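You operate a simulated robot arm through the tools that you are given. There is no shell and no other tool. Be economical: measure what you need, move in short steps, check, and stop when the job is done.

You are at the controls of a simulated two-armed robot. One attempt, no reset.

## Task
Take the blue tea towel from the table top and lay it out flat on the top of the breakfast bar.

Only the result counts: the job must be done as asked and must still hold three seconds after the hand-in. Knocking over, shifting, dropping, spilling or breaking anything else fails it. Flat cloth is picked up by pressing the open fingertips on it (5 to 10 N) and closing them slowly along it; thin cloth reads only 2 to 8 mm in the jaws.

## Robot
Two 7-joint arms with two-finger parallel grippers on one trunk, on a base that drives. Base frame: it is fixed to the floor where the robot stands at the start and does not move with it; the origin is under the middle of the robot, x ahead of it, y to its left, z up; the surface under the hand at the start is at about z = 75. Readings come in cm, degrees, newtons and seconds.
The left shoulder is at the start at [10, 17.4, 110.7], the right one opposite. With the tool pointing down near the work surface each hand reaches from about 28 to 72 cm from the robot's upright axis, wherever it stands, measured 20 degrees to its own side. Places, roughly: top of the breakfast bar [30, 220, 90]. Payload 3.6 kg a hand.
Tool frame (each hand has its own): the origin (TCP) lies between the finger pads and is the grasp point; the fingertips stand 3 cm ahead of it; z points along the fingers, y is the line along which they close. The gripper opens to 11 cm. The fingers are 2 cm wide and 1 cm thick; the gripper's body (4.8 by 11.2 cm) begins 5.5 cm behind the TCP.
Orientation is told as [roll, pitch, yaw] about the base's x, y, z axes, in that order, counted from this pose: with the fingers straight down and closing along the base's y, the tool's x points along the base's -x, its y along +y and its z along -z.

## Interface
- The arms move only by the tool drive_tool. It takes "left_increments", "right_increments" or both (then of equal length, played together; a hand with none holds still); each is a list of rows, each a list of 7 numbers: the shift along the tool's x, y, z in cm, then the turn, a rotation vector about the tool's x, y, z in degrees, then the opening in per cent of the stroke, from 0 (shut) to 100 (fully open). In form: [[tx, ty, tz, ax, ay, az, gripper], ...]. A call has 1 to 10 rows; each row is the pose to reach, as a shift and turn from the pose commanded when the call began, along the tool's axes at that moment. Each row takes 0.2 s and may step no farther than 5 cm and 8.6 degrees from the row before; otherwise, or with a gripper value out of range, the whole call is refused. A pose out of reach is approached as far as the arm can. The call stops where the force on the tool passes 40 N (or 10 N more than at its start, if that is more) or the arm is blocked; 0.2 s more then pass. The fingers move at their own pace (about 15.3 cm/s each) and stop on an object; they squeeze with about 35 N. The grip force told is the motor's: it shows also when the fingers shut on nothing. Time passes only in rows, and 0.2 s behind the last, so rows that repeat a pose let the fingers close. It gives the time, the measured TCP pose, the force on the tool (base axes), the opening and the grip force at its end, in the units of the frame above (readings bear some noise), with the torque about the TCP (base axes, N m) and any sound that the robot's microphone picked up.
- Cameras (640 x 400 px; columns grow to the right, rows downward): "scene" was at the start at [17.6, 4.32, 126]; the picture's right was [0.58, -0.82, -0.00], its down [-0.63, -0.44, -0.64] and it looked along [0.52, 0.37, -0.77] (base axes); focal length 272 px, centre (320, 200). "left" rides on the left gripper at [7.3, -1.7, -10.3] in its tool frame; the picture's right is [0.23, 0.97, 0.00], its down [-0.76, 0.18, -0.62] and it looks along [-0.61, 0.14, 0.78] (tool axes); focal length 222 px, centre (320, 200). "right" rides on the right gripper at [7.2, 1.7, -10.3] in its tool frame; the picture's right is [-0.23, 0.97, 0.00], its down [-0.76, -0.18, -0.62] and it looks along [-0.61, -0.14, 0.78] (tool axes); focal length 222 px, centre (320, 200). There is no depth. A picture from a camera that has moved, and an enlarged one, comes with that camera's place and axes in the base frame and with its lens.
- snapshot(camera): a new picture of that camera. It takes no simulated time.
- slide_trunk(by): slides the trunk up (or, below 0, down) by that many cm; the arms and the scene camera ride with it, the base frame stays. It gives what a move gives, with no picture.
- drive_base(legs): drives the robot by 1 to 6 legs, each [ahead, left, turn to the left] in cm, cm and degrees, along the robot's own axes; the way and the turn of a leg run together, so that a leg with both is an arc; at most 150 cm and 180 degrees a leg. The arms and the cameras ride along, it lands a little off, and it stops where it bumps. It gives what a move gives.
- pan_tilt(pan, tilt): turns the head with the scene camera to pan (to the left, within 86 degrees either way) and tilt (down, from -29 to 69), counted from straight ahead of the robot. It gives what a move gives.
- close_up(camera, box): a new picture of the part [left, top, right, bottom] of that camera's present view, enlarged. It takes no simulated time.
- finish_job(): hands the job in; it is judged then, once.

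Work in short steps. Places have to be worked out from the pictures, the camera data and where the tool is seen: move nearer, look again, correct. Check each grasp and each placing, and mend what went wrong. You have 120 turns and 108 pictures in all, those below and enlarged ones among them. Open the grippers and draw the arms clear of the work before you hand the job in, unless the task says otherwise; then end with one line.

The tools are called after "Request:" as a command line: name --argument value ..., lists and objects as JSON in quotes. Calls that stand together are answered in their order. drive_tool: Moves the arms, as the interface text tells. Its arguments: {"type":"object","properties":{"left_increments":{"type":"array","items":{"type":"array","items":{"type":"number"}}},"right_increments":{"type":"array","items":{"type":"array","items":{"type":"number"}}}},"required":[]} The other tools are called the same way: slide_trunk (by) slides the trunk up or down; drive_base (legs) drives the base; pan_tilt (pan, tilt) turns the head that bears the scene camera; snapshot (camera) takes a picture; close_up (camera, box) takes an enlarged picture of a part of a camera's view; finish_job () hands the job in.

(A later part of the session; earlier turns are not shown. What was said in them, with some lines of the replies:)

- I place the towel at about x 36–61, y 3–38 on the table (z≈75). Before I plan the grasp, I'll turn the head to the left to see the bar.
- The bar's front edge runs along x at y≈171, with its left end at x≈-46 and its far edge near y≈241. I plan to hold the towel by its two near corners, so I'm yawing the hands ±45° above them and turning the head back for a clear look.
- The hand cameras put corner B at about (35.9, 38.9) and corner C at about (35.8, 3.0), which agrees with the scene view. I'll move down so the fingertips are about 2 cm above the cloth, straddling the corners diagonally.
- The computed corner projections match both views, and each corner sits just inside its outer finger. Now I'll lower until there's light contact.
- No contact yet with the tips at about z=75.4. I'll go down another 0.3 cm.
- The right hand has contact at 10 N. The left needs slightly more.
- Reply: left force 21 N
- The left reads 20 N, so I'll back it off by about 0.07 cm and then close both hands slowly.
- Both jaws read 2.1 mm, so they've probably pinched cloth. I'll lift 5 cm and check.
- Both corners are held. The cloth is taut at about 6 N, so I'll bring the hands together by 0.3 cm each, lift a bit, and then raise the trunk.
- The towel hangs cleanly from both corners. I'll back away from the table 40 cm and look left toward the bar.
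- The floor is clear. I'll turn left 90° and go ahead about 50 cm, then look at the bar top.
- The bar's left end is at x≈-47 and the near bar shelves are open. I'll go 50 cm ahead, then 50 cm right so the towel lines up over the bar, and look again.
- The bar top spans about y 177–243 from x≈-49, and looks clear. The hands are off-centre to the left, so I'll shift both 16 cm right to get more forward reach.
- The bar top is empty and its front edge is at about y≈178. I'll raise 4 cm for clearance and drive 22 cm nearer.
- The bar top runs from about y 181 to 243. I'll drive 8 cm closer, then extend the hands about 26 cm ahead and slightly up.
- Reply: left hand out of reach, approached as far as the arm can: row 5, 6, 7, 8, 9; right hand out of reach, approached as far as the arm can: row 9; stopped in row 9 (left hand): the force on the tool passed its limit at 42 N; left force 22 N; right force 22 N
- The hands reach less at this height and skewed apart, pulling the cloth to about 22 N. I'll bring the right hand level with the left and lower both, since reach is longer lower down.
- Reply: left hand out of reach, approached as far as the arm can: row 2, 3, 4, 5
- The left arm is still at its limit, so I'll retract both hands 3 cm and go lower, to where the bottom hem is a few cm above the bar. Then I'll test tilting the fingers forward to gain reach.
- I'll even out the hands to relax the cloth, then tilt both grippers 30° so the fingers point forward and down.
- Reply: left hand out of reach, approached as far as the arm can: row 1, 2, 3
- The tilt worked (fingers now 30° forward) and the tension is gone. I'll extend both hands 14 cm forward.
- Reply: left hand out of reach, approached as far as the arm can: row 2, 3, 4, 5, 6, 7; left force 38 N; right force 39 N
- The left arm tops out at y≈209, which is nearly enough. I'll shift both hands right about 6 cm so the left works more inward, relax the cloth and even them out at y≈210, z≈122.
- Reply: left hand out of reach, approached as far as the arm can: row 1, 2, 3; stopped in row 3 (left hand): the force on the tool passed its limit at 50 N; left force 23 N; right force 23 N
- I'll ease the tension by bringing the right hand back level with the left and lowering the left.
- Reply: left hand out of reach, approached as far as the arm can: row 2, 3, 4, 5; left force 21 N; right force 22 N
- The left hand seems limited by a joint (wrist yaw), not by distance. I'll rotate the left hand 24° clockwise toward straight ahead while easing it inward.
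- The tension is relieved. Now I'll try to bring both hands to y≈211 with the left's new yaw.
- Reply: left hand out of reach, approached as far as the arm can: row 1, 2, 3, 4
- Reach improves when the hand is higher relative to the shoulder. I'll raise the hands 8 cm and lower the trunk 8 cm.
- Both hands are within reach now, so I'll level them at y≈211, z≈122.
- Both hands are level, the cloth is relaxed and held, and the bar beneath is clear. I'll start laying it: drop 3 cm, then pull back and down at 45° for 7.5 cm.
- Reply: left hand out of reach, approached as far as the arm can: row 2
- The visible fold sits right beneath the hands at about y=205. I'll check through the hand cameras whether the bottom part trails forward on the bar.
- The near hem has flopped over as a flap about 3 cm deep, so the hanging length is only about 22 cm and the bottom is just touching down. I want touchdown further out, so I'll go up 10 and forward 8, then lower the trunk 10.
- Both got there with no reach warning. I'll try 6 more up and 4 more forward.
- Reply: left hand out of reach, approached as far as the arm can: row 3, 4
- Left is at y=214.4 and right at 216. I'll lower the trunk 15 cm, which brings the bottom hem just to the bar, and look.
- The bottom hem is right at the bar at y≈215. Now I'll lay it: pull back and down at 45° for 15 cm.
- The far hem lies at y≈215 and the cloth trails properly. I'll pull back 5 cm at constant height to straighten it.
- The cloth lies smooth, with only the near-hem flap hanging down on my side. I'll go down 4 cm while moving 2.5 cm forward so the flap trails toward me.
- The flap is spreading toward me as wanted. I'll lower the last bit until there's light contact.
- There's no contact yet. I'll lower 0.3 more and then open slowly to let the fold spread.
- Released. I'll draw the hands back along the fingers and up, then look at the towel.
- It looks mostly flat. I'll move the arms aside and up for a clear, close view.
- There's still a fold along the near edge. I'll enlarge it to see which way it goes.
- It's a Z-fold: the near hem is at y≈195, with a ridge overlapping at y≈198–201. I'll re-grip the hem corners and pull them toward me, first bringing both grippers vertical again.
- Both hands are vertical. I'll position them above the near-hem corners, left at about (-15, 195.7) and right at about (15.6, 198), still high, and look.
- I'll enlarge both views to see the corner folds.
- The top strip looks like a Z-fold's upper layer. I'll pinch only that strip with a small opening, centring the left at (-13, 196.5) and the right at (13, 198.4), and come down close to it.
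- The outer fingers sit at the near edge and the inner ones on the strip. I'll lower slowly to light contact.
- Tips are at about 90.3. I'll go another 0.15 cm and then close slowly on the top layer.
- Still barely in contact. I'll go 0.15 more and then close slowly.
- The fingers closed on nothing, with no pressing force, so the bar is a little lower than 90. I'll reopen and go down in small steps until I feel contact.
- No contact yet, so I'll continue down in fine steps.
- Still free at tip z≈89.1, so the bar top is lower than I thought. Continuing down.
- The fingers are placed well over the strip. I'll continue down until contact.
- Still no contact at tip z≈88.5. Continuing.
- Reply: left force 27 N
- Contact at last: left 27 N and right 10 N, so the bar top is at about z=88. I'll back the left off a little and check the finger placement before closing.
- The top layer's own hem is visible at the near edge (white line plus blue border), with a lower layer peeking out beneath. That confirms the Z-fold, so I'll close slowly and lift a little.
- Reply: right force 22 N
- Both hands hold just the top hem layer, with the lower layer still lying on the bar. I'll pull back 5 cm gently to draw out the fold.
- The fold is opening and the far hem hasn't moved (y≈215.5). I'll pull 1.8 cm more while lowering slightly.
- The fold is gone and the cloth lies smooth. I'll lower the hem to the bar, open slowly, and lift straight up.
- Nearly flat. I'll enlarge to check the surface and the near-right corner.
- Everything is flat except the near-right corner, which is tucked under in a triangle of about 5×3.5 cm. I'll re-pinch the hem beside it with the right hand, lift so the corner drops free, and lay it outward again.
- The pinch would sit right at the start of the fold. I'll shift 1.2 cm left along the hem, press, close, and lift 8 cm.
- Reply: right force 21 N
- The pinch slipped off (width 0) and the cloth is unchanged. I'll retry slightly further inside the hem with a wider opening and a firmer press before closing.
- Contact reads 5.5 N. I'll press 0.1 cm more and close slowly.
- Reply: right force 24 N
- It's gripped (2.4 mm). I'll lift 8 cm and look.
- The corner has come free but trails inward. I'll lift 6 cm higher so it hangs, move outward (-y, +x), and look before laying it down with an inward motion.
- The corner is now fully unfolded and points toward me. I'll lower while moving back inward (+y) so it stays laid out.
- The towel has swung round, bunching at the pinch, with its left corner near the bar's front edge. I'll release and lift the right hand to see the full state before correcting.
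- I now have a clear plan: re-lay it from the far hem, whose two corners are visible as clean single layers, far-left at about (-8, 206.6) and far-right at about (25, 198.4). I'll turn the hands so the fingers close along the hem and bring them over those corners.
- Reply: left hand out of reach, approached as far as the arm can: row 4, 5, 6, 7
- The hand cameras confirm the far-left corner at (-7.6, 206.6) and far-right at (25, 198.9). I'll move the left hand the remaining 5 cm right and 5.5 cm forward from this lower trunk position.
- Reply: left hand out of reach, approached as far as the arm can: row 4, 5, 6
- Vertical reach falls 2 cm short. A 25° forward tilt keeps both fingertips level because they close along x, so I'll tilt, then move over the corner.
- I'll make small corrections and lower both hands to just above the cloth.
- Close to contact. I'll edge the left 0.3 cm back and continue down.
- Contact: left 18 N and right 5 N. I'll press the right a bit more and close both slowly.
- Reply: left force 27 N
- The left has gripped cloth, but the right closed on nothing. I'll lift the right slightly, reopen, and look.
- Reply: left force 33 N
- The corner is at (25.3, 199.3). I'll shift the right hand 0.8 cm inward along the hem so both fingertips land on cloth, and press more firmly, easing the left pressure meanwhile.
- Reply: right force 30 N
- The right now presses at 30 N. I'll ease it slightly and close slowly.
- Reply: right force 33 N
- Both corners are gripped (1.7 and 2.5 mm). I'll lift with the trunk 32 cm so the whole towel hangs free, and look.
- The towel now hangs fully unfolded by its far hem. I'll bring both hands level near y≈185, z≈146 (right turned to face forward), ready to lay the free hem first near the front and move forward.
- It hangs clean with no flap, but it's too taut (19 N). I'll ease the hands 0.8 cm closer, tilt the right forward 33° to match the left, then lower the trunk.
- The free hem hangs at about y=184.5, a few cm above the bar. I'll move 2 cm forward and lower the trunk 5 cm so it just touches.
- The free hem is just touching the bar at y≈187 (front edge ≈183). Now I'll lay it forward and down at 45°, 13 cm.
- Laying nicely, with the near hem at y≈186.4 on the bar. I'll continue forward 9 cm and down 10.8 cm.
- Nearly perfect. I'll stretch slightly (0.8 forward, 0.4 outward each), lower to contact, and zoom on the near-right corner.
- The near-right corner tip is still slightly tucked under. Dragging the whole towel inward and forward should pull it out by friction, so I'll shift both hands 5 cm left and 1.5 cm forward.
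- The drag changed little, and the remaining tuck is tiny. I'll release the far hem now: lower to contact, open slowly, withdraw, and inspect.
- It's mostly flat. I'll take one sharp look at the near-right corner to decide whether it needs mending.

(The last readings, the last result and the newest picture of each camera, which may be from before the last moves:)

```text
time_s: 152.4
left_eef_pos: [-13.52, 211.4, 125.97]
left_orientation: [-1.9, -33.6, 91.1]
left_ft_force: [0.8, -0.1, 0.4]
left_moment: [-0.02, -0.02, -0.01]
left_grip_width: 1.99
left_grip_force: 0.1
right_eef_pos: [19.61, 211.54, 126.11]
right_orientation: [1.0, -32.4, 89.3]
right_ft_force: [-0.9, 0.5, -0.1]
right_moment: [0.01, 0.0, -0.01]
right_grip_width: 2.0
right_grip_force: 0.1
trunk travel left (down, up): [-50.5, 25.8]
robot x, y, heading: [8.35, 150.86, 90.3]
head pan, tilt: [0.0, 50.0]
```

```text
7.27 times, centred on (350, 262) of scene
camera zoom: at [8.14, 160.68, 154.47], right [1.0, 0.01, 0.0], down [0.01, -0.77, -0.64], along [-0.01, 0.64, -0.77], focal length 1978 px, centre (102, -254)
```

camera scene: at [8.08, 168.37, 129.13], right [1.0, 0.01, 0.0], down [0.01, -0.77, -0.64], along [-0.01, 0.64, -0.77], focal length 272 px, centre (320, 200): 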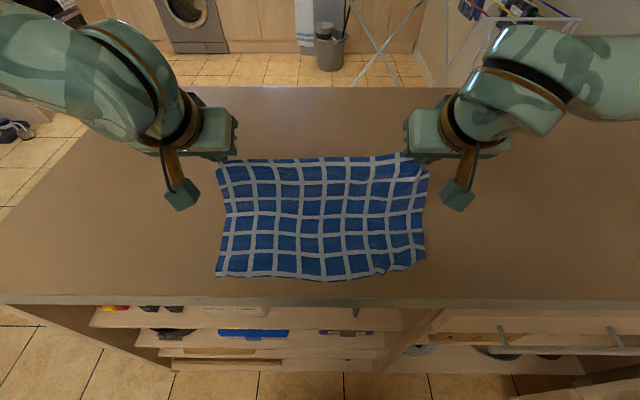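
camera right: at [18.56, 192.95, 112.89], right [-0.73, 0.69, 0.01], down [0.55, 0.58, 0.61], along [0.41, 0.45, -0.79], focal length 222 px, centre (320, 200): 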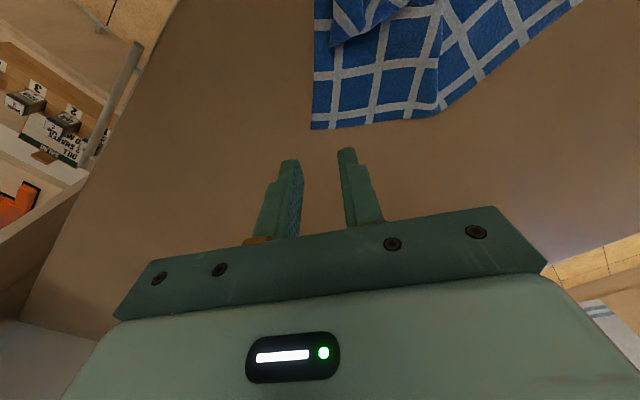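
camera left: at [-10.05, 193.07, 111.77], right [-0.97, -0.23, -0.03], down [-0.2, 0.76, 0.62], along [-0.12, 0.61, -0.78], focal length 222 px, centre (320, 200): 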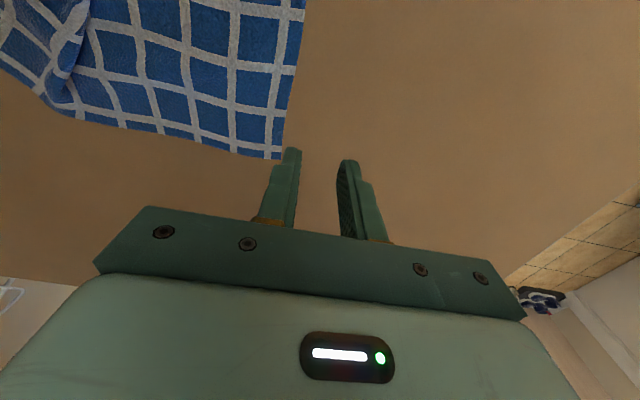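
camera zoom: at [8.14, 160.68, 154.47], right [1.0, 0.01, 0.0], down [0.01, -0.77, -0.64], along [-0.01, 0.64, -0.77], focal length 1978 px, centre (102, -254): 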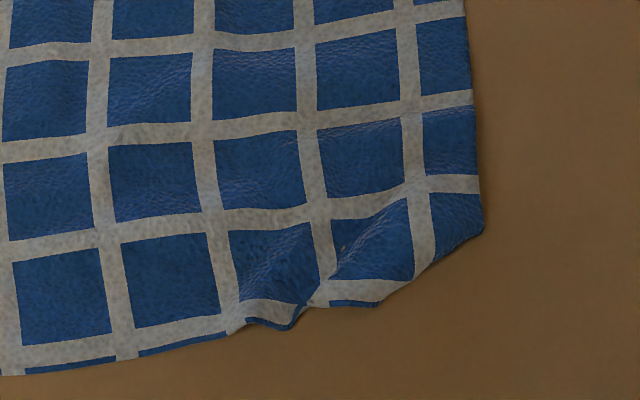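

The tuck is only a 3.5×2.3 cm tip and the rest lies flat and fully on the bar, so more handling would risk more than it gains. I'll open the grippers, back away, and take a last look.

Request:
drive_tool --left_increments '[[0, 0, -2, 0, 0, 0, 60], [0, 0, -4, 0, 0, 0, 100], [0, 0, -6, 0, 0, 0, 100]]' --right_increments '[[0, 0, -2, 0, 0, 0, 60], [0, 0, -4, 0, 0, 0, 100], [0, 0, -6, 0, 0, 0, 100]]'

Request:
drive_base --legs '[[-30, 0, 0]]'

Request:
pan_tilt --pan 0 --tilt 40

Request:
snapshot --camera "scene"

```text
time_s: 153.2
left_eef_pos: [-13.56, 207.95, 131.06]
left_orientation: [-1.9, -33.6, 91.1]
left_ft_force: [-0.1, 0.9, 0.0]
left_moment: [-0.01, 0.02, 0.0]
left_grip_width: 11.03
left_grip_force: 0.1
right_eef_pos: [19.68, 208.18, 131.3]
right_orientation: [1.1, -32.4, 89.3]
right_ft_force: [0.3, -0.9, -0.1]
right_moment: [0.03, 0.0, -0.02]
right_grip_width: 10.98
right_grip_force: 0.1
trunk travel left (down, up): [-50.5, 25.8]
robot x, y, heading: [8.23, 150.49, 90.3]
head pan, tilt: [0.0, 50.0]
```

```text
time_s: 155.3
left_eef_pos: [-13.39, 178.42, 131.23]
left_orientation: [-2.0, -33.6, 91.0]
left_ft_force: [-0.6, 0.6, 0.2]
left_moment: [-0.02, -0.02, -0.02]
left_grip_width: 10.98
left_grip_force: 0.1
right_eef_pos: [20.11, 178.74, 131.22]
right_orientation: [1.0, -32.4, 89.2]
right_ft_force: [-0.4, -0.1, -0.3]
right_moment: [0.0, -0.01, 0.0]
right_grip_width: 11.02
right_grip_force: 0.2
trunk travel left (down, up): [-50.5, 25.8]
robot x, y, heading: [8.59, 121.12, 90.5]
head pan, tilt: [0.0, 50.0]
```

```text
time_s: 156.0
left_eef_pos: [-13.28, 178.36, 131.1]
left_orientation: [-1.9, -33.6, 91.0]
left_ft_force: [0.5, -0.7, -0.7]
left_moment: [-0.02, 0.0, 0.0]
left_grip_width: 11.02
left_grip_force: 0.1
right_eef_pos: [20.04, 178.65, 131.26]
right_orientation: [1.1, -32.3, 89.2]
right_ft_force: [0.1, 0.6, 0.3]
right_moment: [0.05, -0.02, -0.03]
right_grip_width: 10.99
right_grip_force: 0.1
trunk travel left (down, up): [-50.5, 25.8]
robot x, y, heading: [8.64, 120.75, 90.6]
head pan, tilt: [0.0, 40.0]
```

```text
10 pictures are left
camera scene: at [8.42, 131.78, 155.9], right [1.0, 0.01, 0.0], down [0.01, -0.64, -0.77], along [-0.01, 0.77, -0.64], focal length 272 px, centre (320, 200)
```

scene: 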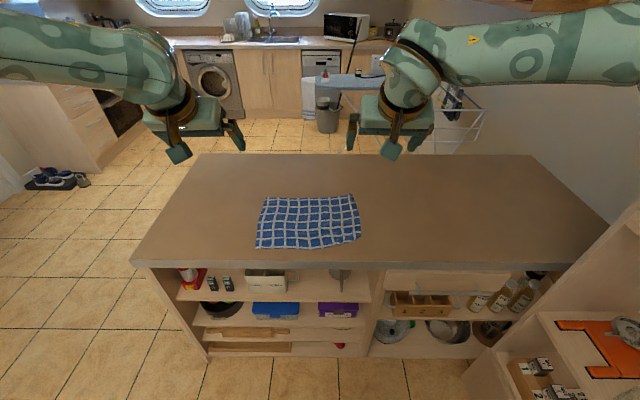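

The towel lies spread on the bar top, entirely on it, with nothing else disturbed. The grippers are open and the arms are clear, so I'm handing in.

Request:
finish_job

```text
The job is handed in.
```

The blue tea towel lies spread out on the breakfast bar, fully on the top. It is flat except for its near-right corner tip (about 3.5 × 2.3 cm), which is still tucked under, with a small pucker beside it. I saw nothing else moved, and I handed in with the grippers open and the arms clear.
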